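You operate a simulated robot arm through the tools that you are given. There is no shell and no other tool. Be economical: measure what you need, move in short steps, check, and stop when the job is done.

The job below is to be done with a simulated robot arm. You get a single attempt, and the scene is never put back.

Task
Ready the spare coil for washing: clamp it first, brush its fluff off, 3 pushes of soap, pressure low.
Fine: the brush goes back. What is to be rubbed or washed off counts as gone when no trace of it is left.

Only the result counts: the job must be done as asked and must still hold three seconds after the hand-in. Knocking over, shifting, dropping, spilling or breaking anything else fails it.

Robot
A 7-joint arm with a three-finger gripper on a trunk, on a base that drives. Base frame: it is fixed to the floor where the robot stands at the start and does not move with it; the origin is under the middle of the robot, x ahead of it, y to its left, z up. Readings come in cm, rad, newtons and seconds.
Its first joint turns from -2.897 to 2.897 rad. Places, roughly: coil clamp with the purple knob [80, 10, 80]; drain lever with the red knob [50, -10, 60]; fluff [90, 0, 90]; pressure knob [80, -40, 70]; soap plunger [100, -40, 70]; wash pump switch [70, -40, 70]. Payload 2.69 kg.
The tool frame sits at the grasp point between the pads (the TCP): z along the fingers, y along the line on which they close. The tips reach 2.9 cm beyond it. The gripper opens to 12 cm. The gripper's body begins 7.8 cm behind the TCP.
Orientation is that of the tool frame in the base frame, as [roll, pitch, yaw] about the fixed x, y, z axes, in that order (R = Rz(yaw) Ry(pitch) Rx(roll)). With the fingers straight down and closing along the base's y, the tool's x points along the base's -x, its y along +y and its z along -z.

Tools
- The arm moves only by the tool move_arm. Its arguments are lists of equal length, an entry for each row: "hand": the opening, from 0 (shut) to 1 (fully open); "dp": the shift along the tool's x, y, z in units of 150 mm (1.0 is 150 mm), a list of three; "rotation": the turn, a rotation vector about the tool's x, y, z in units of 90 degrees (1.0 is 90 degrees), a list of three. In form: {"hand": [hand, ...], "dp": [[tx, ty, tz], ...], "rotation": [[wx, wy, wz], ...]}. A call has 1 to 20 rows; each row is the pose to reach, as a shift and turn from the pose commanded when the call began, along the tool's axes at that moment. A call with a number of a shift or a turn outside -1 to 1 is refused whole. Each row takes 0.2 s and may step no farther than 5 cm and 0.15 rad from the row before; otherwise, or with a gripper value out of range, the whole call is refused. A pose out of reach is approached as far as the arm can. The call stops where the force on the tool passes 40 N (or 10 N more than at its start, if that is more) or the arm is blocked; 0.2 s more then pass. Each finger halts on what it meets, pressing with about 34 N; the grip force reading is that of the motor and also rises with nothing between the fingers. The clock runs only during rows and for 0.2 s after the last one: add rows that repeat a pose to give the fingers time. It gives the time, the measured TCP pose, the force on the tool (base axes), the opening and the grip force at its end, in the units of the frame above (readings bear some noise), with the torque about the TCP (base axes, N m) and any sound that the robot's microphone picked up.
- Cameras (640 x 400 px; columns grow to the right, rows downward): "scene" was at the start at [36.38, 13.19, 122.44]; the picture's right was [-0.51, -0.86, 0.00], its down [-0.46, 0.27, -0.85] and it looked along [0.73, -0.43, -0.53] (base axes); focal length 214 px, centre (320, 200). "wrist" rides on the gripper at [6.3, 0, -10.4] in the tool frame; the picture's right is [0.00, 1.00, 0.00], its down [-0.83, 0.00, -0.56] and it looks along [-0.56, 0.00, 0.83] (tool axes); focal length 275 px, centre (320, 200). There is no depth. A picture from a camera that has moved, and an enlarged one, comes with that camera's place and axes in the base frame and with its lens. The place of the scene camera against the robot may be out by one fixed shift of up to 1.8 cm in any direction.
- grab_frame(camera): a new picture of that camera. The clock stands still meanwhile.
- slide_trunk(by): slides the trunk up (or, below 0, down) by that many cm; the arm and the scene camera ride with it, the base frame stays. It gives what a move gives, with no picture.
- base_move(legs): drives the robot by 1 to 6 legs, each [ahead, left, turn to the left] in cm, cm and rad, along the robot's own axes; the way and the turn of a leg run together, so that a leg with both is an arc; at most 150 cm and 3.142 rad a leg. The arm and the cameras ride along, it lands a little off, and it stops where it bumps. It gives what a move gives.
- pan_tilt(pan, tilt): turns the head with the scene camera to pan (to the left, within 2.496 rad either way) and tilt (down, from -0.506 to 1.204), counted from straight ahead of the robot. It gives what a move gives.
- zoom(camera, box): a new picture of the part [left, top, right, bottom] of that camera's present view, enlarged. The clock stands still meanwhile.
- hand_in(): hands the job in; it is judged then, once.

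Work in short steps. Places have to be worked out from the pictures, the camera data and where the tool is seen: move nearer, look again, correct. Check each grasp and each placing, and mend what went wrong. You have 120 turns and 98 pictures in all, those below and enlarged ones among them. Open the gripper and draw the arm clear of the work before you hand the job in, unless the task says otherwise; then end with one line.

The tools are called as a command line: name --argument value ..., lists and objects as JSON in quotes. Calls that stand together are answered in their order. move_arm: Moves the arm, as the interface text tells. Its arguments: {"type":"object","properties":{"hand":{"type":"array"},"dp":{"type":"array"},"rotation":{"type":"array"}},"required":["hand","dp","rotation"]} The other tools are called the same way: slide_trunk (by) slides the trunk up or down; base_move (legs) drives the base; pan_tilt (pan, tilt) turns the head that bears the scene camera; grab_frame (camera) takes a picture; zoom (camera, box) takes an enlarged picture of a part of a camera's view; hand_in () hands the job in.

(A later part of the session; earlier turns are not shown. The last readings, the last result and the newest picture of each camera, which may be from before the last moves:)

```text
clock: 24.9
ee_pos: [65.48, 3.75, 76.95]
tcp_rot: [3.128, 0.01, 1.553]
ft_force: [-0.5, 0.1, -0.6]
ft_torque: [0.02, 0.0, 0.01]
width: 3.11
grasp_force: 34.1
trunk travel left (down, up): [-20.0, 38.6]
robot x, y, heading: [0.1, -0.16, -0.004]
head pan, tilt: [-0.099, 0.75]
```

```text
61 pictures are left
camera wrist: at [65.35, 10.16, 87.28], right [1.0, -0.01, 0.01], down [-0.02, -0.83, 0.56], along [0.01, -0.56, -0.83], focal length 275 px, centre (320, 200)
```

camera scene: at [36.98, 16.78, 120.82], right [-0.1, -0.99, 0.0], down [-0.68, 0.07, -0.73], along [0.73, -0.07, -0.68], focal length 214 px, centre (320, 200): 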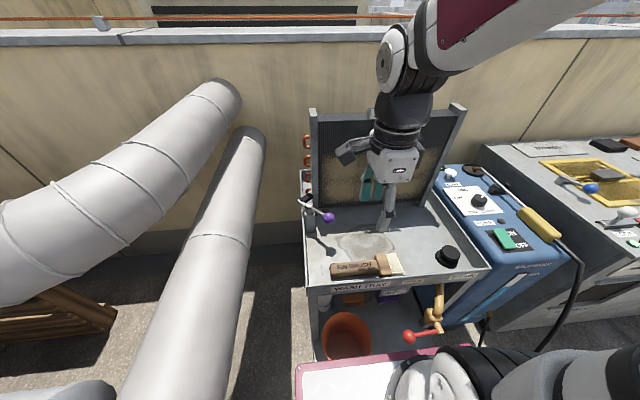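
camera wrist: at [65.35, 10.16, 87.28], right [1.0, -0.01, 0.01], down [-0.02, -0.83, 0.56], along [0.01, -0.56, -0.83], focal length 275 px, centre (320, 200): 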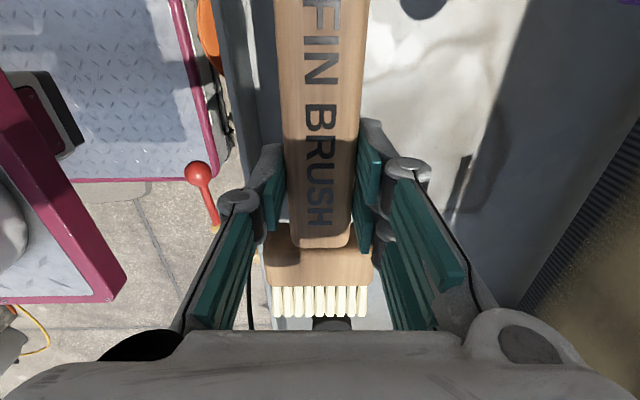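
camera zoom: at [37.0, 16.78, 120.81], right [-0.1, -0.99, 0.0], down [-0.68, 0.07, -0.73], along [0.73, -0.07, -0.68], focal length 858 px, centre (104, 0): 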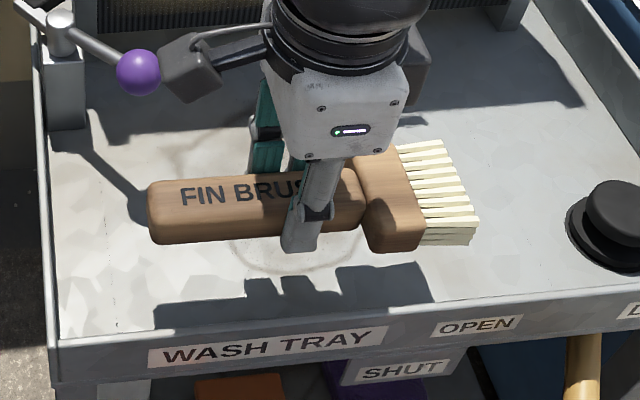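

The brush is held firmly (width 3.11). Fluff estimated on the fin face x≈90.5, y −17.5…4.2, z 88…95. I raise 15 cm and turn the tool back so the bristles face the coil (+x).

move_arm --hand '[0, 0, 0, 0, 0, 0, 0, 0, 0, 0, 0, 0, 0, 0, 0, 0]' --dp '[[0, 0, -0.25], [0, 0, -0.5], [0, 0, -0.75], [0, 0, -1], [0, 0, -1], [0, 0, -1], [0, 0, -1], [0, 0, -1], [0, 0, -1], [0, 0, -1], [0, 0, -1], [0, 0, -1], [0, 0, -1], [0, 0, -1], [0, 0, -1], [0, 0, -1]]' --rotation '[[0, 0, 0], [0, 0, 0], [0, 0, 0], [0, 0, -0.08], [0, 0, -0.16], [0, 0, -0.24], [0, 0, -0.32], [0, 0, -0.4], [0, 0, -0.48], [0, 0, -0.56], [0, 0, -0.64], [0, 0, -0.72], [0, 0, -0.8], [0, 0, -0.88], [0, 0, -0.95], [0, 0, -0.99]]'

pan_tilt --pan -0.3 --tilt 0.5

grab_frame --camera "scene"

grab_frame --camera "wrist"

```text
clock: 28.3
ee_pos: [65.35, 3.9, 91.81]
tcp_rot: [-3.131, 0.014, 3.112]
ft_force: [-0.2, 0.2, -0.4]
ft_torque: [0.02, 0.0, -0.02]
width: 3.15
grasp_force: 33.6
trunk travel left (down, up): [-20.0, 38.6]
robot x, y, heading: [0.18, -0.06, -0.005]
head pan, tilt: [-0.099, 0.75]
```

```text
clock: 29.1
ee_pos: [65.26, 3.98, 91.88]
tcp_rot: [-3.132, 0.014, 3.111]
ft_force: [-0.7, 0.2, -0.9]
ft_torque: [0.0, 0.01, -0.01]
width: 3.11
grasp_force: 34.0
trunk travel left (down, up): [-20.0, 38.6]
robot x, y, heading: [-0.02, -0.16, -0.001]
head pan, tilt: [-0.3, 0.499]
```

```text
60 pictures are left
camera scene: at [37.43, 14.91, 123.01], right [-0.3, -0.95, 0.0], down [-0.46, 0.14, -0.88], along [0.84, -0.26, -0.48], focal length 214 px, centre (320, 200)
```

scene: 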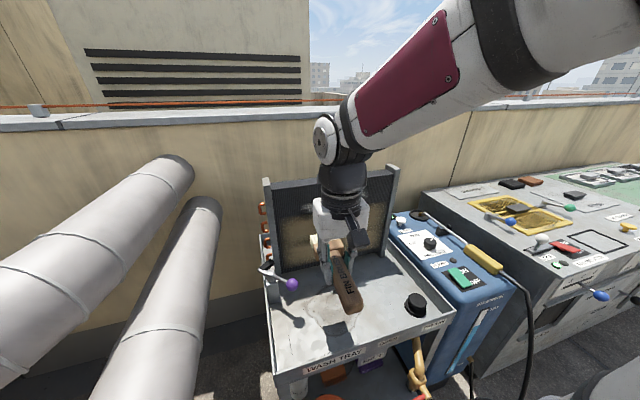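

```text
59 pictures are left
camera wrist: at [58.84, 4.27, 102.21], right [0.03, 1.0, -0.01], down [0.82, -0.02, 0.57], along [0.57, -0.02, -0.82], focal length 275 px, centre (320, 200)
```

wrist: 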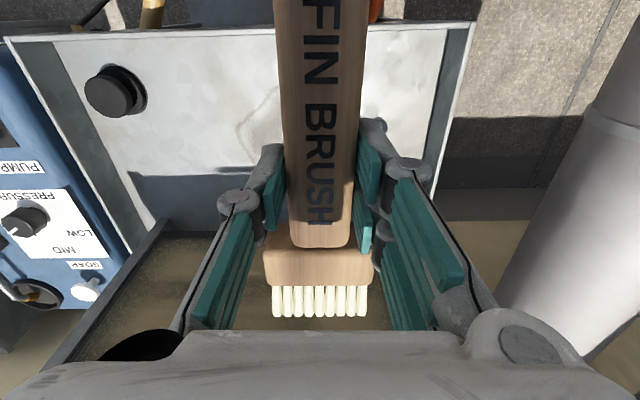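

Bristles face the coil. I move forward to leave about 3 cm, correct yaw slightly, at y≈2.

move_arm --hand '[0, 0, 0, 0, 0]' --dp '[[-0.15, -0.03, 0.03], [-0.3, -0.06, 0.06], [-0.45, -0.09, 0.1], [-0.6, -0.11, 0.12], [-0.747, -0.12, 0.13]]' --rotation '[[0, 0, -0.019], [0, 0, -0.019], [0, 0, -0.019], [0, 0, -0.019], [0, 0, -0.019]]'

zoom --camera "scene" --box '[240, 150, 432, 270]'

grab_frame --camera "wrist"

```text
clock: 30.3
ee_pos: [76.5, 1.62, 90.18]
tcp_rot: [-3.132, 0.013, 3.14]
ft_force: [-0.7, 0.3, -0.9]
ft_torque: [-0.03, 0.02, -0.03]
width: 3.14
grasp_force: 34.3
trunk travel left (down, up): [-20.0, 38.6]
robot x, y, heading: [0.09, -0.04, 0.001]
head pan, tilt: [-0.3, 0.499]
```

```text
3.33 times, centred on (336, 210) of scene
camera zoom: at [37.41, 14.9, 123.02], right [-0.3, -0.95, 0.0], down [-0.46, 0.14, -0.88], along [0.84, -0.26, -0.48], focal length 715 px, centre (267, 167)
```

zoom: 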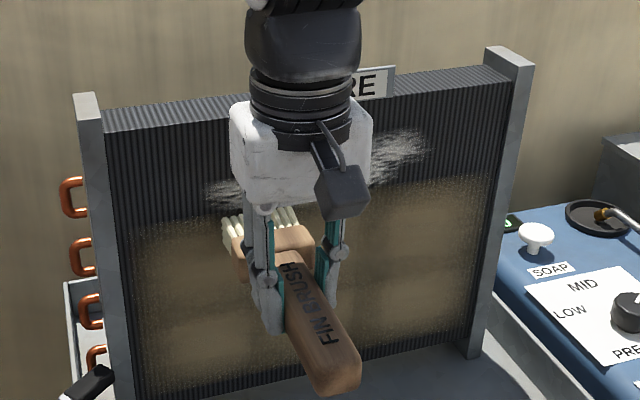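

```text
57 pictures are left
camera wrist: at [70.09, 1.79, 100.47], right [0.0, 1.0, -0.01], down [0.82, 0.01, 0.57], along [0.57, -0.01, -0.82], focal length 275 px, centre (320, 200)
```

wrist: 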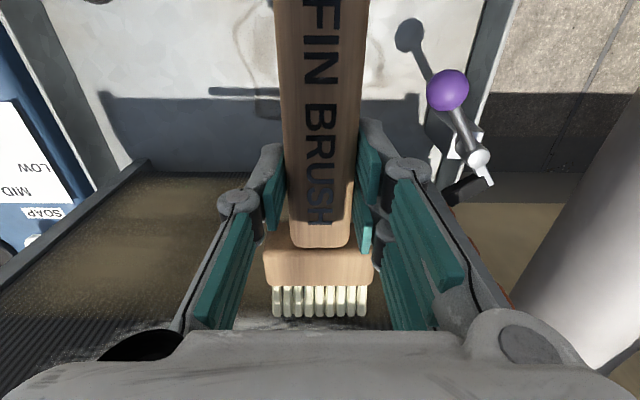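

Fluff's left end is around y≈5, so I shift to y≈3.2 and creep forward to find contact.

move_arm --hand '[0, 0, 0, 0, 0, 0, 0]' --dp '[[0, 0.1, 0], [-0.04, 0.1, 0], [-0.07, 0.1, 0], [-0.1, 0.1, 0], [-0.12, 0.1, 0], [-0.14, 0.1, 0], [-0.16, 0.1, 0]]' --rotation '[[0, 0, 0], [0, 0, 0], [0, 0, 0], [0, 0, 0], [0, 0, 0], [0, 0, 0], [0, 0, 0]]'

zoom --camera "scene" --box '[260, 165, 388, 245]'

```text
clock: 31.9
ee_pos: [78.77, 3.3, 90.03]
tcp_rot: [-3.131, 0.012, 3.141]
ft_force: [-26.1, 1.6, -2.6]
ft_torque: [0.05, 0.75, 0.07]
width: 3.16
grasp_force: 34.0
trunk travel left (down, up): [-20.0, 38.6]
robot x, y, heading: [-0.11, -0.07, -0.004]
head pan, tilt: [-0.3, 0.499]
```

```text
5.00 times, centred on (324, 205) of scene
camera zoom: at [37.34, 14.92, 123.04], right [-0.3, -0.95, 0.0], down [-0.46, 0.14, -0.88], along [0.84, -0.26, -0.48], focal length 1072 px, centre (300, 175)
```

zoom: 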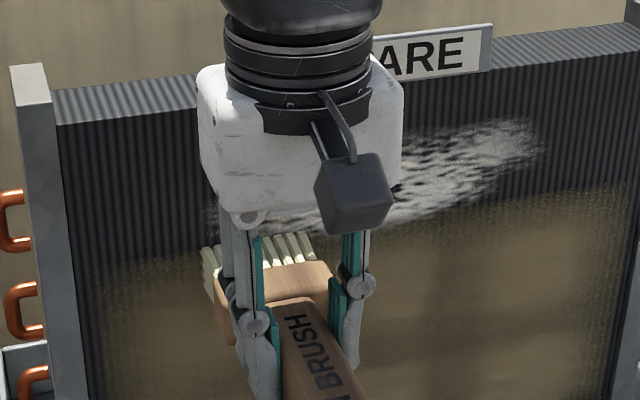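

Contact at about 26 N. I ease back 1 mm and stroke upward along the fins, then down again.

move_arm --hand '[0, 0, 0, 0, 0, 0, 0, 0, 0]' --dp '[[0.006, 0, 0], [0.005, 0, -0.07], [0.004, 0, -0.14], [0.003, 0, -0.21], [0.002, 0, -0.28], [0.002, 0, -0.35], [0.001, 0, -0.42], [0, 0, -0.48], [0.0, 0, -0.48]]' --rotation '[[0, 0, 0], [0, 0, 0], [0, 0, 0], [0, 0, 0], [0, 0, 0], [0, 0, 0], [0, 0, 0], [0, 0, 0], [0, 0, 0]]'

zoom --camera "scene" --box '[260, 165, 388, 245]'

```text
clock: 33.9
ee_pos: [78.74, 3.38, 97.24]
tcp_rot: [-3.132, 0.013, 3.14]
ft_force: [-17.8, -0.2, -7.1]
ft_torque: [-0.03, 0.94, 0.08]
width: 3.12
grasp_force: 34.1
trunk travel left (down, up): [-20.0, 38.6]
robot x, y, heading: [-0.12, 0.2, -0.006]
head pan, tilt: [-0.3, 0.499]
```

```text
5.00 times, centred on (324, 205) of scene
camera zoom: at [37.39, 14.91, 123.03], right [-0.3, -0.95, 0.0], down [-0.46, 0.14, -0.88], along [0.84, -0.26, -0.48], focal length 1072 px, centre (300, 175)
```

zoom: 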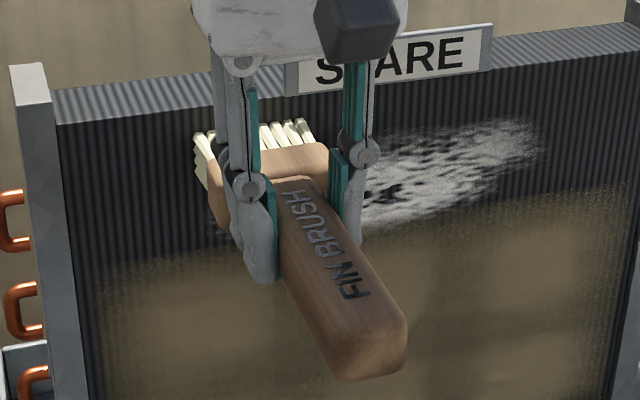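

The left column looks cleared. I back off, shift 4.2 cm to −y, go down, re-engage and stroke up again.

move_arm --hand '[0, 0, 0, 0, 0, 0, 0, 0, 0, 0, 0, 0, 0, 0]' --dp '[[0.1, 0, 0], [0.1, -0.28, 0], [0.1, -0.28, 0.25], [0.1, -0.28, 0.53], [0.05, -0.28, 0.53], [0.006, -0.28, 0.53], [0.006, -0.28, 0.45], [0.005, -0.28, 0.37], [0.004, -0.28, 0.29], [0.003, -0.28, 0.21], [0.002, -0.28, 0.14], [0.001, -0.28, 0.07], [0, -0.28, 0], [0.0, -0.28, 0]]' --rotation '[[0, 0, 0], [0, 0, 0], [0, 0, 0], [0, 0, 0], [0, 0, 0], [0, 0, 0], [0, 0, 0], [0, 0, 0], [0, 0, 0], [0, 0, 0], [0, 0, 0], [0, 0, 0], [0, 0, 0], [0, 0, 0]]'

zoom --camera "scene" --box '[260, 165, 388, 245]'

```text
clock: 36.9
ee_pos: [78.71, -0.89, 97.34]
tcp_rot: [-3.131, 0.015, 3.139]
ft_force: [-5.8, 0.2, -3.6]
ft_torque: [-0.03, 0.29, 0.12]
width: 3.11
grasp_force: 34.0
trunk travel left (down, up): [-20.0, 38.6]
robot x, y, heading: [-0.32, -0.09, -0.002]
head pan, tilt: [-0.3, 0.499]
```

```text
5.00 times, centred on (324, 205) of scene
camera zoom: at [37.41, 14.9, 123.02], right [-0.3, -0.95, 0.0], down [-0.46, 0.14, -0.88], along [0.84, -0.26, -0.48], focal length 1072 px, centre (300, 175)
```

zoom: 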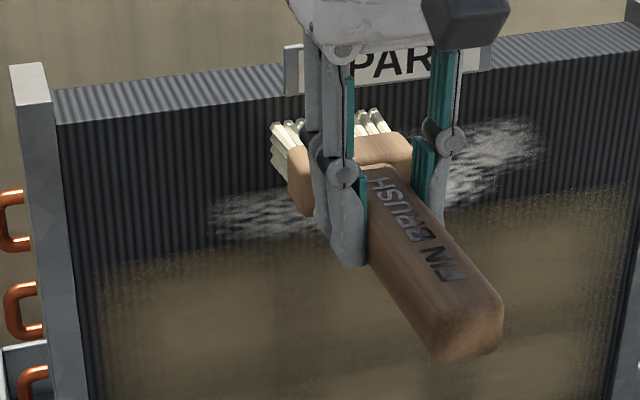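

Some fluff remains in the left column. I back off and view it in detail.

move_arm --hand '[0, 0, 0, 0]' --dp '[[0.1, 0, 0], [0.2, 0, -0.2], [0.3, 0, -0.4], [0.4, 0, -0.6]]' --rotation '[[0, 0, 0], [0, 0, 0], [0, 0, 0], [0, 0, 0]]'

zoom --camera "scene" --box '[260, 165, 388, 245]'

```text
clock: 37.9
ee_pos: [72.67, -0.61, 106.43]
tcp_rot: [-3.132, 0.013, 3.139]
ft_force: [1.5, -0.3, -1.1]
ft_torque: [-0.04, 0.04, -0.03]
width: 3.14
grasp_force: 33.9
trunk travel left (down, up): [-20.0, 38.6]
robot x, y, heading: [0.07, -0.02, 0.002]
head pan, tilt: [-0.3, 0.499]
```

```text
5.00 times, centred on (324, 205) of scene
camera zoom: at [37.45, 14.9, 123.01], right [-0.3, -0.95, 0.0], down [-0.46, 0.14, -0.88], along [0.84, -0.26, -0.48], focal length 1072 px, centre (300, 175)
```

zoom: 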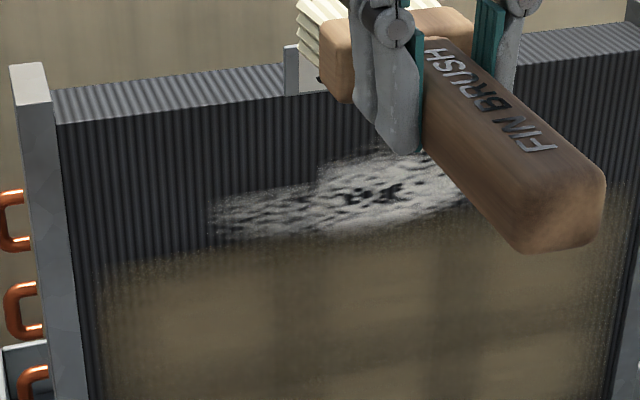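

Only the upper part of the fluff was removed so far. I'll start lower and press a bit more, checking force along the way.

move_arm --hand '[0, 0, 0, 0, 0]' --dp '[[0, 0.05, 0.2], [0, 0.1, 0.4], [0, 0.15, 0.6], [0, 0.2, 0.8], [0, 0.23, 1]]' --rotation '[[0, 0, 0], [0, 0, 0], [0, 0, 0], [0, 0, 0], [0, 0, 0]]'

move_arm --hand '[0, 0, 0, 0, 0, 0]' --dp '[[-0.15, 0, 0.1], [-0.3, 0, 0.16], [-0.36, 0, 0.16], [-0.39, 0, 0.16], [-0.405, 0, 0.16], [-0.415, 0, 0.16]]' --rotation '[[0, 0, 0], [0, 0, 0], [0, 0, 0], [0, 0, 0], [0, 0, 0], [0, 0, 0]]'

```text
clock: 39.1
ee_pos: [72.79, 2.47, 91.31]
tcp_rot: [-3.13, 0.013, 3.139]
ft_force: [-0.1, -0.8, -1.8]
ft_torque: [0.01, 0.0, 0.0]
width: 3.13
grasp_force: 34.1
trunk travel left (down, up): [-20.0, 38.6]
robot x, y, heading: [0.2, -0.25, -0.002]
head pan, tilt: [-0.3, 0.499]
```

```text
clock: 40.5
ee_pos: [78.82, 2.44, 88.86]
tcp_rot: [-3.131, 0.008, 3.14]
ft_force: [-26.6, -3.7, -1.8]
ft_torque: [-0.06, 0.81, 0.01]
width: 3.16
grasp_force: 34.0
trunk travel left (down, up): [-20.0, 38.6]
robot x, y, heading: [-0.07, 0.14, -0.003]
head pan, tilt: [-0.3, 0.499]
```

Contact 26 N. I stroke up 4.5 cm and check.

move_arm --hand '[0, 0, 0, 0, 0, 0]' --dp '[[0, 0, -0.05], [0, 0, -0.1], [-0.001, 0, -0.15], [-0.002, 0, -0.2], [-0.003, 0, -0.25], [-0.004, 0, -0.3]]' --rotation '[[0, 0, 0], [0, 0, 0], [0, 0, 0], [0, 0, 0], [0, 0, 0], [0, 0, 0]]'

zoom --camera "scene" --box '[260, 165, 388, 245]'

```text
clock: 41.9
ee_pos: [79.01, 2.52, 93.4]
tcp_rot: [-3.13, 0.01, 3.14]
ft_force: [-24.5, 0.6, -9.2]
ft_torque: [-0.03, 0.86, 0.08]
width: 3.13
grasp_force: 34.1
trunk travel left (down, up): [-20.0, 38.6]
robot x, y, heading: [-0.19, 0.04, -0.004]
head pan, tilt: [-0.3, 0.499]
```

```text
5.00 times, centred on (324, 205) of scene
camera zoom: at [37.38, 14.9, 123.03], right [-0.3, -0.95, 0.0], down [-0.46, 0.14, -0.88], along [0.84, -0.26, -0.48], focal length 1072 px, centre (300, 175)
```

zoom: 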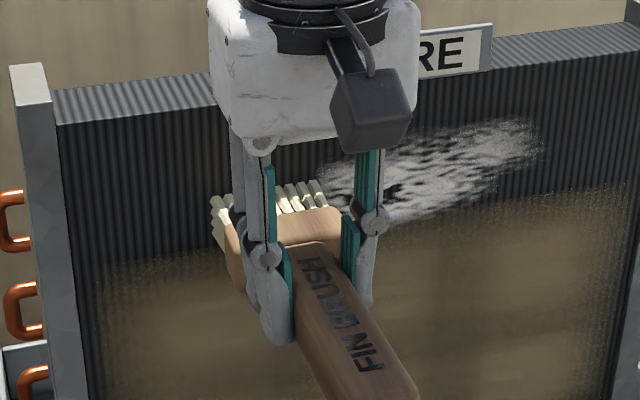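

Force held at 24 N during the stroke. I finish it, then do the next column the same way.

move_arm --hand '[0, 0, 0, 0, 0, 0, 0, 0, 0, 0, 0, 0, 0, 0, 0, 0, 0, 0, 0, 0]' --dp '[[-0.001, 0, -0.06], [-0.002, 0, -0.12], [-0.003, 0, -0.18], [-0.003, 0, -0.24], [0.08, 0, -0.24], [0.08, -0.25, -0.1], [0.08, -0.25, 0.15], [0.08, -0.25, 0.3], [0.03, -0.25, 0.3], [0.01, -0.25, 0.3], [0.002, -0.25, 0.3], [0.002, -0.25, 0.25], [0.001, -0.25, 0.2], [0, -0.25, 0.14], [0, -0.25, 0.08], [-0.001, -0.25, 0.02], [-0.001, -0.25, -0.04], [-0.002, -0.25, -0.1], [-0.003, -0.25, -0.17], [-0.003, -0.25, -0.24]]' --rotation '[[0, 0, 0], [0, 0, 0], [0, 0, 0], [0, 0, 0], [0, 0, 0], [0, 0, 0], [0, 0, 0], [0, 0, 0], [0, 0, 0], [0, 0, 0], [0, 0, 0], [0, 0, 0], [0, 0, 0], [0, 0, 0], [0, 0, 0], [0, 0, 0], [0, 0, 0], [0, 0, 0], [0, 0, 0], [0, 0, 0]]'

zoom --camera "scene" --box '[260, 165, 388, 245]'

```text
clock: 46.1
ee_pos: [78.89, -1.09, 97.07]
tcp_rot: [-3.133, 0.01, 3.139]
ft_force: [-23.9, -0.4, -8.5]
ft_torque: [-0.02, 0.81, 0.07]
width: 3.12
grasp_force: 33.9
trunk travel left (down, up): [-20.0, 38.6]
robot x, y, heading: [-0.14, -0.02, -0.0]
head pan, tilt: [-0.3, 0.499]
```

```text
5.00 times, centred on (324, 205) of scene
camera zoom: at [37.38, 14.9, 123.03], right [-0.3, -0.95, 0.0], down [-0.46, 0.14, -0.88], along [0.84, -0.26, -0.48], focal length 1072 px, centre (300, 175)
```

zoom: 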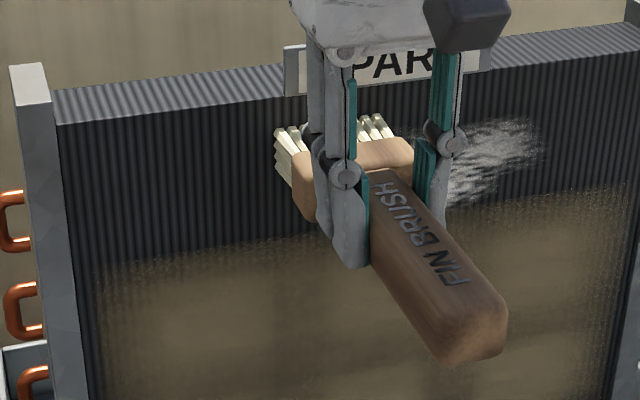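

Left part is now clean at ~24 N. I repeat the same for the next two columns.

move_arm --hand '[0, 0, 0, 0, 0, 0, 0, 0, 0, 0, 0, 0, 0, 0, 0, 0]' --dp '[[0.083, 0, 0], [0.083, -0.25, 0.1], [0.083, -0.25, 0.35], [0.083, -0.25, 0.55], [0.04, -0.25, 0.55], [0.015, -0.25, 0.55], [0.005, -0.25, 0.55], [0.005, -0.25, 0.48], [0.004, -0.25, 0.41], [0.003, -0.25, 0.34], [0.003, -0.25, 0.27], [0.002, -0.25, 0.2], [0.001, -0.25, 0.14], [0.001, -0.25, 0.08], [0, -0.25, 0.02], [0, -0.25, 0]]' --rotation '[[0, 0, 0], [0, 0, 0], [0, 0, 0], [0, 0, 0], [0, 0, 0], [0, 0, 0], [0, 0, 0], [0, 0, 0], [0, 0, 0], [0, 0, 0], [0, 0, 0], [0, 0, 0], [0, 0, 0], [0, 0, 0], [0, 0, 0], [0, 0, 0]]'

move_arm --hand '[0, 0, 0, 0, 0, 0, 0, 0, 0, 0, 0, 0, 0, 0, 0, 0]' --dp '[[0.083, 0, 0], [0.083, -0.25, 0.1], [0.083, -0.25, 0.35], [0.083, -0.25, 0.55], [0.04, -0.25, 0.55], [0.015, -0.25, 0.55], [0.005, -0.25, 0.55], [0.005, -0.25, 0.48], [0.004, -0.25, 0.41], [0.003, -0.25, 0.34], [0.003, -0.25, 0.27], [0.002, -0.25, 0.2], [0.001, -0.25, 0.14], [0.001, -0.25, 0.08], [0, -0.25, 0.02], [0, -0.25, 0]]' --rotation '[[0, 0, 0], [0, 0, 0], [0, 0, 0], [0, 0, 0], [0, 0, 0], [0, 0, 0], [0, 0, 0], [0, 0, 0], [0, 0, 0], [0, 0, 0], [0, 0, 0], [0, 0, 0], [0, 0, 0], [0, 0, 0], [0, 0, 0], [0, 0, 0]]'

zoom --camera "scene" --box '[260, 155, 404, 245]'

```text
clock: 49.5
ee_pos: [79.01, -4.83, 97.1]
tcp_rot: [-3.13, 0.012, 3.139]
ft_force: [-20.1, 0.7, -7.5]
ft_torque: [-0.02, 0.73, 0.13]
width: 3.12
grasp_force: 34.0
trunk travel left (down, up): [-20.0, 38.6]
robot x, y, heading: [-0.02, -0.11, -0.001]
head pan, tilt: [-0.3, 0.499]
```

```text
clock: 52.9
ee_pos: [79.07, -8.52, 97.15]
tcp_rot: [-3.13, 0.012, 3.139]
ft_force: [-18.8, 1.8, -8.6]
ft_torque: [-0.02, 0.73, 0.16]
width: 3.13
grasp_force: 33.8
trunk travel left (down, up): [-20.0, 38.6]
robot x, y, heading: [0.12, -0.14, -0.003]
head pan, tilt: [-0.3, 0.499]
```

```text
4.44 times, centred on (332, 200) of scene
camera zoom: at [37.38, 14.91, 123.03], right [-0.3, -0.95, 0.0], down [-0.46, 0.14, -0.88], along [0.84, -0.26, -0.48], focal length 953 px, centre (267, 200)
```

zoom: 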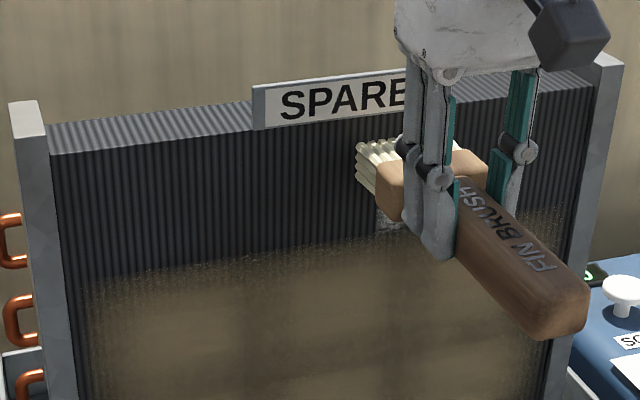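

A remnant shows at the current column; force fell to 19 N. I repeat this column with slightly more press, then two further ones.

move_arm --hand '[0, 0, 0, 0, 0, 0, 0, 0, 0, 0, 0, 0, 0, 0, 0, 0]' --dp '[[0.083, 0, 0], [0.083, 0, 0.1], [0.083, 0, 0.35], [0.083, 0, 0.55], [0.04, 0, 0.55], [0.01, 0, 0.55], [-0.002, 0, 0.55], [-0.002, 0, 0.48], [-0.003, 0, 0.41], [-0.004, 0, 0.34], [-0.004, 0, 0.27], [-0.005, 0, 0.2], [-0.006, 0, 0.14], [-0.006, 0, 0.08], [-0.006, 0, 0.02], [-0.006, 0, 0]]' --rotation '[[0, 0, 0], [0, 0, 0], [0, 0, 0], [0, 0, 0], [0, 0, 0], [0, 0, 0], [0, 0, 0], [0, 0, 0], [0, 0, 0], [0, 0, 0], [0, 0, 0], [0, 0, 0], [0, 0, 0], [0, 0, 0], [0, 0, 0], [0, 0, 0]]'

move_arm --hand '[0, 0, 0, 0, 0, 0, 0, 0, 0, 0, 0, 0, 0, 0, 0, 0]' --dp '[[0.083, 0, 0], [0.083, -0.25, 0.1], [0.083, -0.25, 0.35], [0.083, -0.25, 0.55], [0.04, -0.25, 0.55], [0.015, -0.25, 0.55], [0.003, -0.25, 0.55], [0.003, -0.25, 0.48], [0.002, -0.25, 0.41], [0.001, -0.25, 0.34], [0.001, -0.25, 0.27], [0, -0.25, 0.2], [-0.001, -0.25, 0.14], [-0.001, -0.25, 0.08], [-0.002, -0.25, 0.02], [-0.002, -0.25, 0]]' --rotation '[[0, 0, 0], [0, 0, 0], [0, 0, 0], [0, 0, 0], [0, 0, 0], [0, 0, 0], [0, 0, 0], [0, 0, 0], [0, 0, 0], [0, 0, 0], [0, 0, 0], [0, 0, 0], [0, 0, 0], [0, 0, 0], [0, 0, 0], [0, 0, 0]]'

move_arm --hand '[0, 0, 0, 0, 0, 0, 0, 0, 0, 0, 0, 0, 0, 0, 0, 0]' --dp '[[0.083, 0, 0], [0.083, -0.25, 0.1], [0.083, -0.25, 0.35], [0.083, -0.25, 0.55], [0.04, -0.25, 0.55], [0.015, -0.25, 0.55], [0.003, -0.25, 0.55], [0.003, -0.25, 0.48], [0.002, -0.25, 0.41], [0.001, -0.25, 0.34], [0.001, -0.25, 0.27], [0, -0.25, 0.2], [-0.001, -0.25, 0.14], [-0.001, -0.25, 0.08], [-0.002, -0.25, 0.02], [-0.002, -0.25, 0]]' --rotation '[[0, 0, 0], [0, 0, 0], [0, 0, 0], [0, 0, 0], [0, 0, 0], [0, 0, 0], [0, 0, 0], [0, 0, 0], [0, 0, 0], [0, 0, 0], [0, 0, 0], [0, 0, 0], [0, 0, 0], [0, 0, 0], [0, 0, 0], [0, 0, 0]]'

zoom --camera "scene" --box '[260, 155, 404, 245]'

```text
clock: 56.3
ee_pos: [79.08, -8.76, 97.09]
tcp_rot: [-3.131, 0.014, 3.14]
ft_force: [-18.1, -1.2, -6.1]
ft_torque: [-0.02, 0.61, 0.1]
width: 3.13
grasp_force: 34.1
trunk travel left (down, up): [-20.0, 38.6]
robot x, y, heading: [-0.29, 0.06, -0.001]
head pan, tilt: [-0.3, 0.499]
```

```text
clock: 59.7
ee_pos: [79.18, -12.44, 97.13]
tcp_rot: [-3.134, 0.013, 3.141]
ft_force: [-23.7, -0.1, -9.7]
ft_torque: [-0.02, 0.82, 0.06]
width: 3.14
grasp_force: 33.5
trunk travel left (down, up): [-20.0, 38.6]
robot x, y, heading: [0.27, 0.22, 0.001]
head pan, tilt: [-0.3, 0.499]
```

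```text
clock: 63.1
ee_pos: [79.07, -16.16, 97.09]
tcp_rot: [-3.133, 0.011, 3.14]
ft_force: [-24.5, -1.7, -9.3]
ft_torque: [-0.06, 0.92, 0.03]
width: 3.14
grasp_force: 33.7
trunk travel left (down, up): [-20.0, 38.6]
robot x, y, heading: [0.03, 0.02, 0.001]
head pan, tilt: [-0.3, 0.499]
```

```text
4.44 times, centred on (332, 200) of scene
camera zoom: at [37.37, 14.89, 123.03], right [-0.3, -0.95, 0.0], down [-0.46, 0.14, -0.88], along [0.84, -0.26, -0.48], focal length 953 px, centre (267, 200)
```

zoom: 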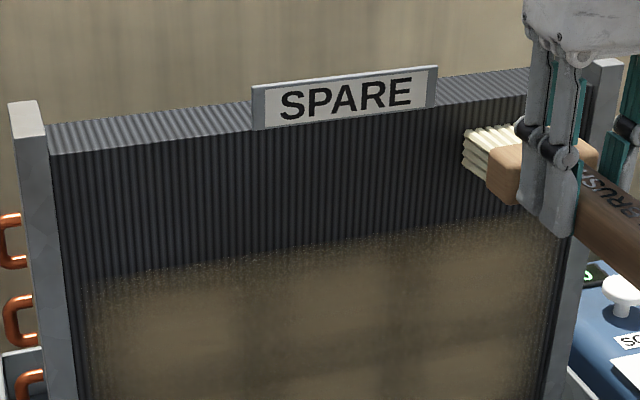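

The face looks clean. I withdraw toward the brush's place and inspect the whole face.

move_arm --hand '[0, 0, 0, 0, 0, 0]' --dp '[[0.15, 0, 0], [0.3, 0.2, -0.05], [0.45, 0.4, -0.1], [0.6, 0.6, -0.1], [0.75, 0.8, -0.1], [0.9, 1, -0.1]]' --rotation '[[0, 0, 0], [0, 0, 0], [0, 0, 0], [0, 0, 0], [0, 0, 0], [0, 0, 0]]'

zoom --camera "scene" --box '[260, 155, 420, 255]'

grab_frame --camera "wrist"

```text
clock: 64.5
ee_pos: [65.89, -0.92, 98.33]
tcp_rot: [-3.13, 0.016, 3.139]
ft_force: [0.0, -0.1, -1.3]
ft_torque: [0.02, 0.02, -0.04]
width: 3.16
grasp_force: 34.5
trunk travel left (down, up): [-20.0, 38.6]
robot x, y, heading: [0.41, 0.0, 0.001]
head pan, tilt: [-0.3, 0.499]
```

```text
4.00 times, centred on (340, 205) of scene
camera zoom: at [37.44, 14.88, 123.01], right [-0.3, -0.95, 0.0], down [-0.46, 0.14, -0.88], along [0.84, -0.26, -0.48], focal length 858 px, centre (240, 180)
```

zoom: 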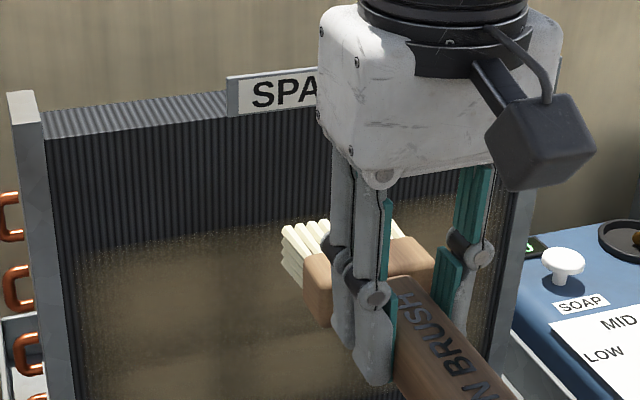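

```text
47 pictures are left
camera wrist: at [59.49, -0.8, 108.67], right [0.0, 1.0, -0.01], down [0.82, 0.01, 0.57], along [0.57, -0.01, -0.82], focal length 275 px, centre (320, 200)
```

wrist: 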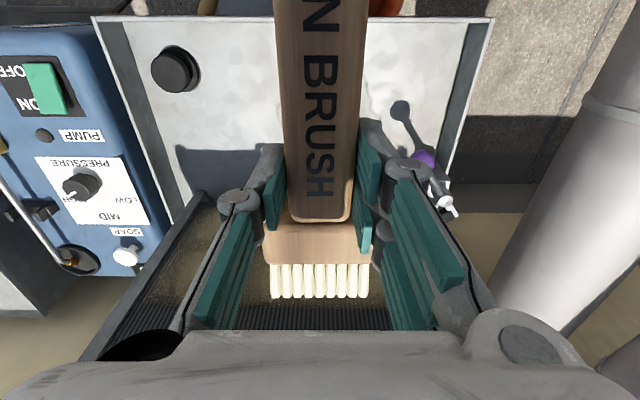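

All visible fluff is gone. I turn the tool back to the pick orientation and descend over the brush's place.

move_arm --hand '[0, 0, 0, 0, 0, 0, 0, 0, 0, 0, 0, 0, 0]' --dp '[[0, 0.03, 0], [0, 0.06, 0], [0, 0.09, 0], [0, 0.12, 0], [0, 0.15, 0], [0, 0.18, 0.1], [0, 0.21, 0.2], [0, 0.24, 0.3], [0, 0.26, 0.4], [0, 0.28, 0.5], [0.01, 0.3, 0.65], [0.02, 0.31, 0.8], [0.02, 0.31, 0.9]]' --rotation '[[0, 0, 0.083], [0, 0, 0.167], [0, 0, 0.25], [0, 0, 0.333], [0, 0, 0.417], [0, 0, 0.5], [0, 0, 0.583], [0, 0, 0.667], [0, 0, 0.75], [0, 0, 0.833], [0, 0, 0.917], [0, 0, 1], [0, 0, 1]]'

zoom --camera "scene" --box '[260, 155, 420, 255]'

```text
clock: 67.3
ee_pos: [65.57, 3.38, 84.76]
tcp_rot: [3.127, 0.01, 1.568]
ft_force: [-0.9, -0.8, -0.6]
ft_torque: [0.01, -0.01, -0.03]
width: 3.14
grasp_force: 33.7
trunk travel left (down, up): [-20.0, 38.6]
robot x, y, heading: [0.09, 0.21, -0.004]
head pan, tilt: [-0.3, 0.499]
```

```text
4.00 times, centred on (340, 205) of scene
camera zoom: at [37.42, 14.9, 123.02], right [-0.3, -0.95, 0.0], down [-0.46, 0.14, -0.88], along [0.84, -0.26, -0.48], focal length 858 px, centre (240, 180)
```

zoom: 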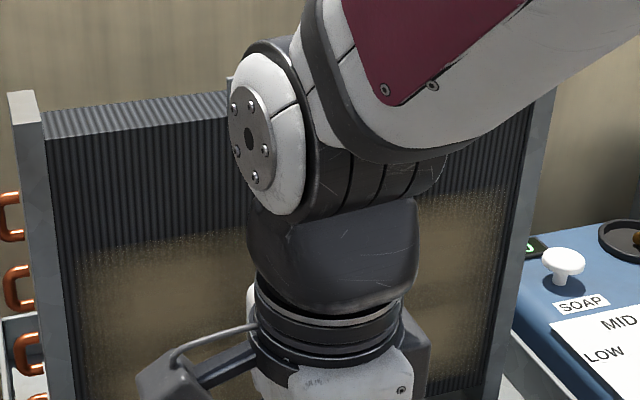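

I descend, then set the brush down gently at its original spot.

move_arm --hand '[0, 0, 0, 0, 0]' --dp '[[0.02, 0, 0.25], [0.02, 0, 0.5], [0.02, 0, 0.75], [0.02, 0, 0.9], [0.02, 0, 1]]' --rotation '[[0, 0, 0], [0, 0, 0], [0, 0, 0], [0, 0, 0], [0, 0, 0]]'

move_arm --hand '[0, 0, 0, 0, 0]' --dp '[[0, 0, 0.02], [0, 0, 0.04], [0, 0, 0.055], [0, 0, 0.065], [0, 0, 0.07]]' --rotation '[[0, 0, 0], [0, 0, 0], [0, 0, 0], [0, 0, 0], [0, 0, 0]]'

grab_frame --camera "wrist"

```text
clock: 68.5
ee_pos: [65.85, 3.42, 69.77]
tcp_rot: [3.126, 0.009, 1.569]
ft_force: [-0.4, -0.9, -0.7]
ft_torque: [0.0, -0.01, 0.0]
width: 3.15
grasp_force: 33.7
trunk travel left (down, up): [-20.0, 38.6]
robot x, y, heading: [0.11, -0.19, 0.001]
head pan, tilt: [-0.3, 0.499]
```

```text
clock: 69.7
ee_pos: [65.78, 3.53, 68.78]
tcp_rot: [3.125, 0.009, 1.569]
ft_force: [-0.6, -1.3, 15.9]
ft_torque: [-0.92, 0.16, -0.03]
width: 3.15
grasp_force: 34.4
trunk travel left (down, up): [-20.0, 38.6]
robot x, y, heading: [-0.13, -0.01, -0.002]
head pan, tilt: [-0.3, 0.499]
```

```text
45 pictures are left
camera wrist: at [65.7, 9.94, 79.19], right [1.0, 0.0, 0.02], down [-0.01, -0.83, 0.56], along [0.01, -0.56, -0.83], focal length 275 px, centre (320, 200)
```

wrist: 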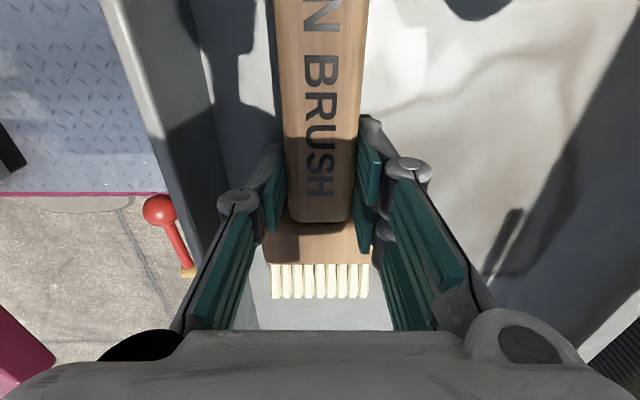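

The brush slid ~1.5 cm back in the grip and tipped slightly. I lift a little, shift 1.5 cm toward −y to match its original spot, and set down.

move_arm --hand '[0, 0, 0, 0, 0, 0]' --dp '[[0, 0, -0.05], [-0.05, 0, -0.05], [-0.1, 0, -0.05], [-0.1, 0, -0.02], [-0.1, 0, 0], [-0.1, 0, 0.01]]' --rotation '[[0, 0, 0], [0, 0, 0], [0, 0, 0], [0, 0, 0], [0, 0, 0], [0, 0, 0]]'

pan_tilt --pan -0.099 --tilt 0.75

zoom --camera "scene" --box '[320, 235, 416, 295]'

```text
clock: 71.1
ee_pos: [65.82, 2.04, 68.72]
tcp_rot: [3.125, 0.012, 1.569]
ft_force: [-2.5, -2.7, 22.2]
ft_torque: [-0.47, 0.17, -0.02]
width: 3.13
grasp_force: 34.0
trunk travel left (down, up): [-20.0, 38.6]
robot x, y, heading: [0.34, -0.17, -0.002]
head pan, tilt: [-0.3, 0.499]
```

```text
clock: 71.9
ee_pos: [65.82, 1.98, 68.75]
tcp_rot: [3.128, 0.011, 1.569]
ft_force: [-0.7, -3.3, 27.1]
ft_torque: [-0.05, 0.11, -0.09]
width: 3.17
grasp_force: 34.5
trunk travel left (down, up): [-20.0, 38.6]
robot x, y, heading: [-0.25, 0.04, -0.002]
head pan, tilt: [-0.099, 0.75]
```

```text
6.67 times, centred on (368, 265) of scene
camera zoom: at [36.92, 16.76, 120.85], right [-0.1, -0.99, 0.0], down [-0.68, 0.07, -0.73], along [0.73, -0.07, -0.68], focal length 1430 px, centre (0, -233)
```

zoom: 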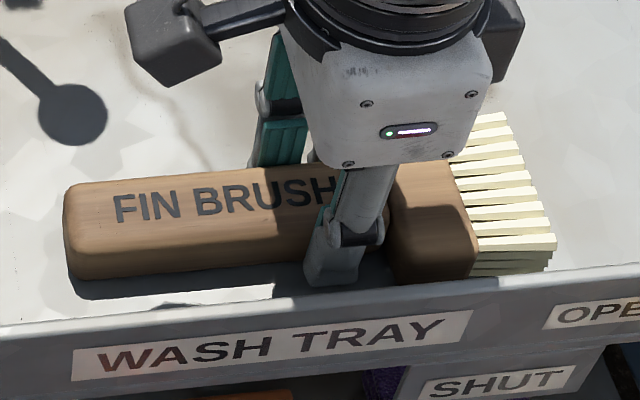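

The brush sits at its original place, level. I release and rise.

move_arm --hand '[0.3, 0.36, 0.42, 0.42]' --dp '[[0, 0, -0.01], [0, 0, -0.01], [0, 0, -0.02], [0, 0, -0.02]]' --rotation '[[0, 0, 0], [0, 0, 0], [0, 0, 0], [0, 0, 0]]'

move_arm --hand '[0.42, 0.42, 0.42, 0.42, 0.42]' --dp '[[0, 0, -0.15], [0, 0, -0.4], [0, 0, -0.6], [0, 0, -0.8], [0, 0, -1]]' --rotation '[[0, 0, 0], [0, 0, 0], [0, 0, 0], [0, 0, 0], [0, 0, 0]]'

move_arm --hand '[0.42, 0.42, 0.42, 0.42, 0.42]' --dp '[[-0.2, 0, -0.2], [-0.4, 0, -0.4], [-0.6, 0, -0.6], [-0.8, 0, -0.8], [-1, 0, -1]]' --rotation '[[0, 0, 0], [0, 0, 0], [0, 0, 0], [0, 0, 0], [0, 0, 0]]'

grab_frame --camera "scene"

zoom --camera "scene" --box '[300, 95, 476, 205]'

```text
clock: 72.9
ee_pos: [65.89, 2.15, 68.89]
tcp_rot: [3.126, 0.01, 1.57]
ft_force: [-0.5, -0.3, -0.5]
ft_torque: [0.01, 0.01, 0.03]
width: 5.04
grasp_force: 0.1
trunk travel left (down, up): [-20.0, 38.6]
robot x, y, heading: [0.17, -0.17, -0.004]
head pan, tilt: [-0.099, 0.75]
```

```text
clock: 74.1
ee_pos: [65.64, 2.1, 84.14]
tcp_rot: [3.126, 0.01, 1.57]
ft_force: [-0.2, 0.1, -0.6]
ft_torque: [-0.01, 0.01, 0.03]
width: 5.04
grasp_force: 0.1
trunk travel left (down, up): [-20.0, 38.6]
robot x, y, heading: [-0.01, -0.16, -0.0]
head pan, tilt: [-0.099, 0.75]
```

```text
clock: 75.3
ee_pos: [65.26, -12.71, 99.06]
tcp_rot: [3.127, 0.011, 1.566]
ft_force: [-0.8, 0.1, 0.5]
ft_torque: [0.04, 0.0, -0.01]
width: 5.04
grasp_force: 0.1
trunk travel left (down, up): [-20.0, 38.6]
robot x, y, heading: [-0.17, 0.22, -0.003]
head pan, tilt: [-0.099, 0.75]
```

```text
43 pictures are left
camera scene: at [36.98, 16.79, 120.82], right [-0.1, -0.99, 0.0], down [-0.68, 0.07, -0.73], along [0.73, -0.07, -0.68], focal length 214 px, centre (320, 200)
```

scene: 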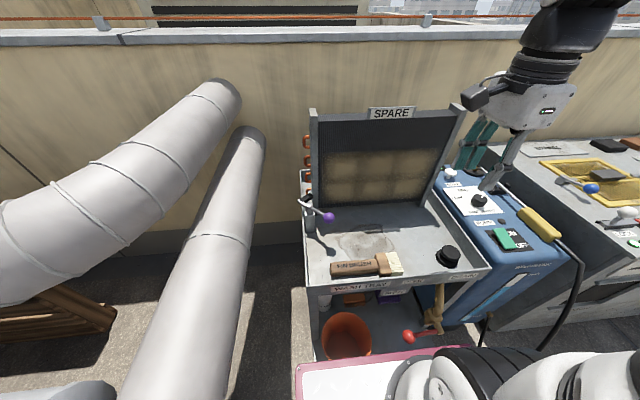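

```text
3.64 times, centred on (388, 150) of scene
camera zoom: at [36.98, 16.79, 120.82], right [-0.1, -0.99, 0.0], down [-0.68, 0.07, -0.73], along [0.73, -0.07, -0.68], focal length 780 px, centre (73, 382)
```

zoom: 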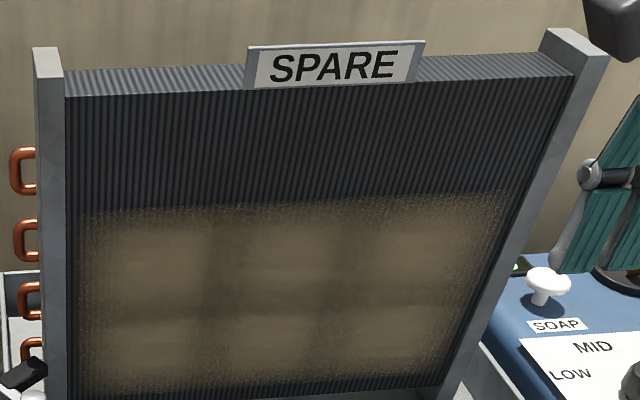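

The fluff is gone and the brush is back. The soap plunger (≈96.2, −37.5, 74.6) is beyond reach from here, so I check the ground to the right before driving.

pan_tilt --pan -0.9 --tilt 0.85

grab_frame --camera "scene"

grab_frame --camera "wrist"

```text
clock: 76.4
ee_pos: [65.19, -12.66, 98.95]
tcp_rot: [3.128, 0.01, 1.569]
ft_force: [-0.5, -0.5, 0.8]
ft_torque: [-0.01, 0.02, -0.04]
width: 5.01
grasp_force: 0.0
trunk travel left (down, up): [-20.0, 38.6]
robot x, y, heading: [-0.02, -0.2, -0.005]
head pan, tilt: [-0.901, 0.85]
```

```text
41 pictures are left
camera scene: at [33.59, 11.48, 120.02], right [-0.78, -0.62, 0.0], down [-0.47, 0.59, -0.66], along [0.41, -0.52, -0.75], focal length 214 px, centre (320, 200)
```

scene: 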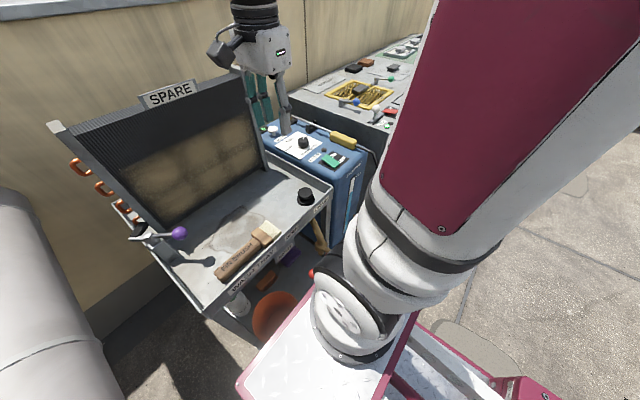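

```text
40 pictures are left
camera wrist: at [65.06, -6.27, 109.31], right [1.0, 0.0, 0.01], down [-0.01, -0.83, 0.56], along [0.01, -0.56, -0.83], focal length 275 px, centre (320, 200)
```

wrist: 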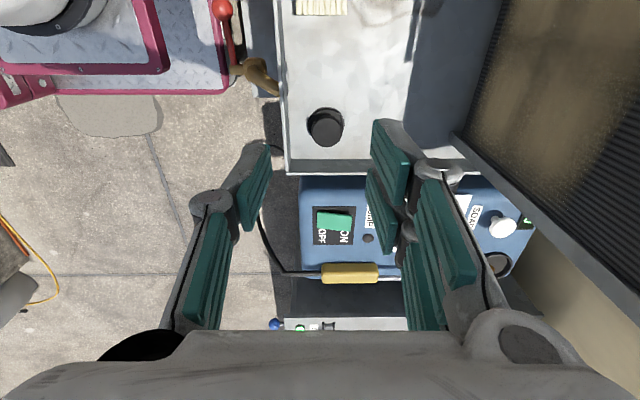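

The platform's front edge is close to the red drain lever, so I first back away, then go right, keeping clear of it.

base_move --legs '[[-12, 0, 0], [0, -37, 0]]'

pan_tilt --pan 0.0 --tilt 0.95

grab_frame --camera "scene"

grab_frame --camera "wrist"

```text
clock: 79.6
ee_pos: [53.31, -48.43, 99.01]
tcp_rot: [3.129, 0.011, 1.578]
ft_force: [0.4, 0.2, -0.3]
ft_torque: [-0.02, -0.04, 0.02]
width: 5.04
grasp_force: 0.1
trunk travel left (down, up): [-20.0, 38.6]
robot x, y, heading: [-12.07, -36.21, 0.007]
head pan, tilt: [-0.901, 0.85]
```

```text
clock: 80.8
ee_pos: [53.45, -48.36, 99.06]
tcp_rot: [3.128, 0.012, 1.578]
ft_force: [-0.6, 0.3, -0.1]
ft_torque: [0.0, 0.0, 0.0]
width: 5.03
grasp_force: 0.0
trunk travel left (down, up): [-20.0, 38.6]
robot x, y, heading: [-12.09, -36.12, 0.003]
head pan, tilt: [0.0, 0.949]
```

```text
39 pictures are left
camera scene: at [23.93, -18.35, 119.27], right [0.01, -1.0, 0.0], down [-0.81, -0.01, -0.58], along [0.58, 0.0, -0.81], focal length 214 px, centre (320, 200)
```

scene: 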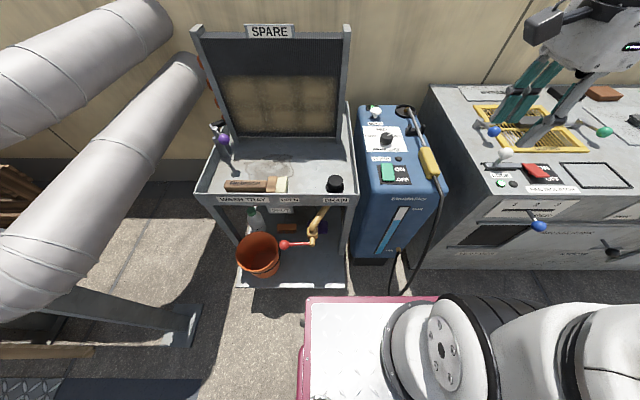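

```text
38 pictures are left
camera wrist: at [53.21, -41.96, 109.33], right [1.0, 0.01, 0.01], down [0.0, -0.83, 0.56], along [0.02, -0.56, -0.83], focal length 275 px, centre (320, 200)
```

wrist: 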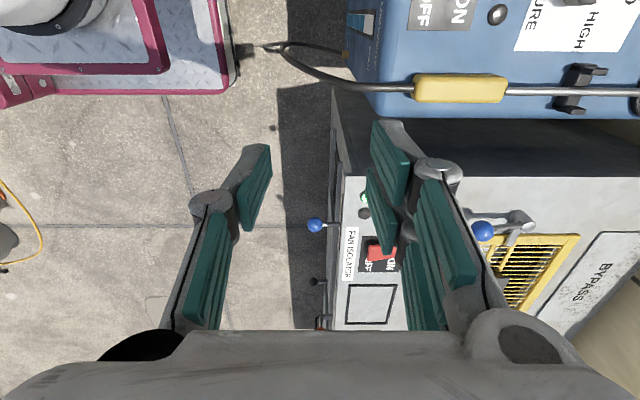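

The pump's cable hangs near y≈−48, so I keep the platform left of it: drive back left 13.5 cm and forward 11.5 cm (platform front no further than at the start).

base_move --legs '[[0, 13.5, 0], [11.5, 0, 0]]'

pan_tilt --pan -0.3 --tilt 0.8

grab_frame --camera "scene"

grab_frame --camera "wrist"

```text
clock: 82.9
ee_pos: [65.09, -34.76, 99.03]
tcp_rot: [3.128, 0.01, 1.582]
ft_force: [-0.6, 0.1, 0.5]
ft_torque: [0.02, 0.01, 0.0]
width: 5.07
grasp_force: 0.0
trunk travel left (down, up): [-20.0, 38.6]
robot x, y, heading: [-0.04, -22.75, 0.015]
head pan, tilt: [0.0, 0.949]
```

```text
clock: 83.7
ee_pos: [65.22, -34.68, 99.02]
tcp_rot: [3.128, 0.011, 1.579]
ft_force: [0.6, -0.3, -0.1]
ft_torque: [0.0, -0.01, -0.01]
width: 5.04
grasp_force: 0.0
trunk travel left (down, up): [-20.0, 38.6]
robot x, y, heading: [-0.02, -22.91, 0.012]
head pan, tilt: [-0.3, 0.799]
```

```text
37 pictures are left
camera scene: at [36.05, -7.09, 120.42], right [-0.29, -0.96, 0.0], down [-0.69, 0.2, -0.7], along [0.67, -0.2, -0.72], focal length 214 px, centre (320, 200)
```

scene: 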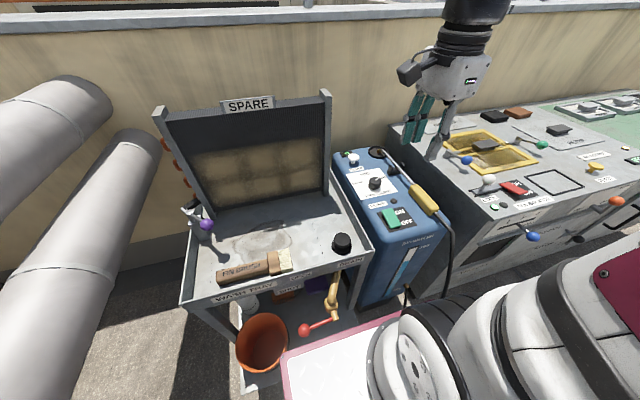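

```text
36 pictures are left
camera wrist: at [64.93, -28.26, 109.33], right [1.0, 0.01, 0.01], down [0.0, -0.83, 0.56], along [0.02, -0.56, -0.83], focal length 275 px, centre (320, 200)
```

wrist: 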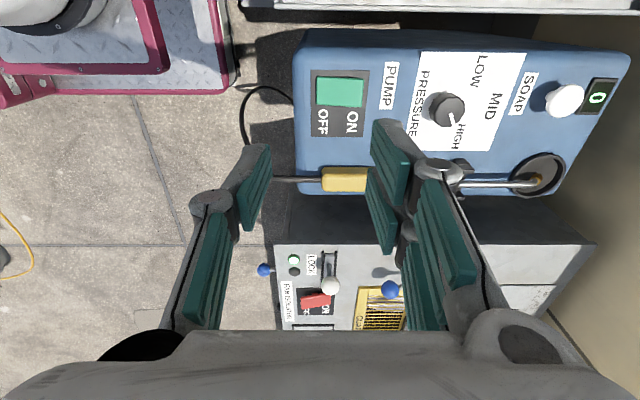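

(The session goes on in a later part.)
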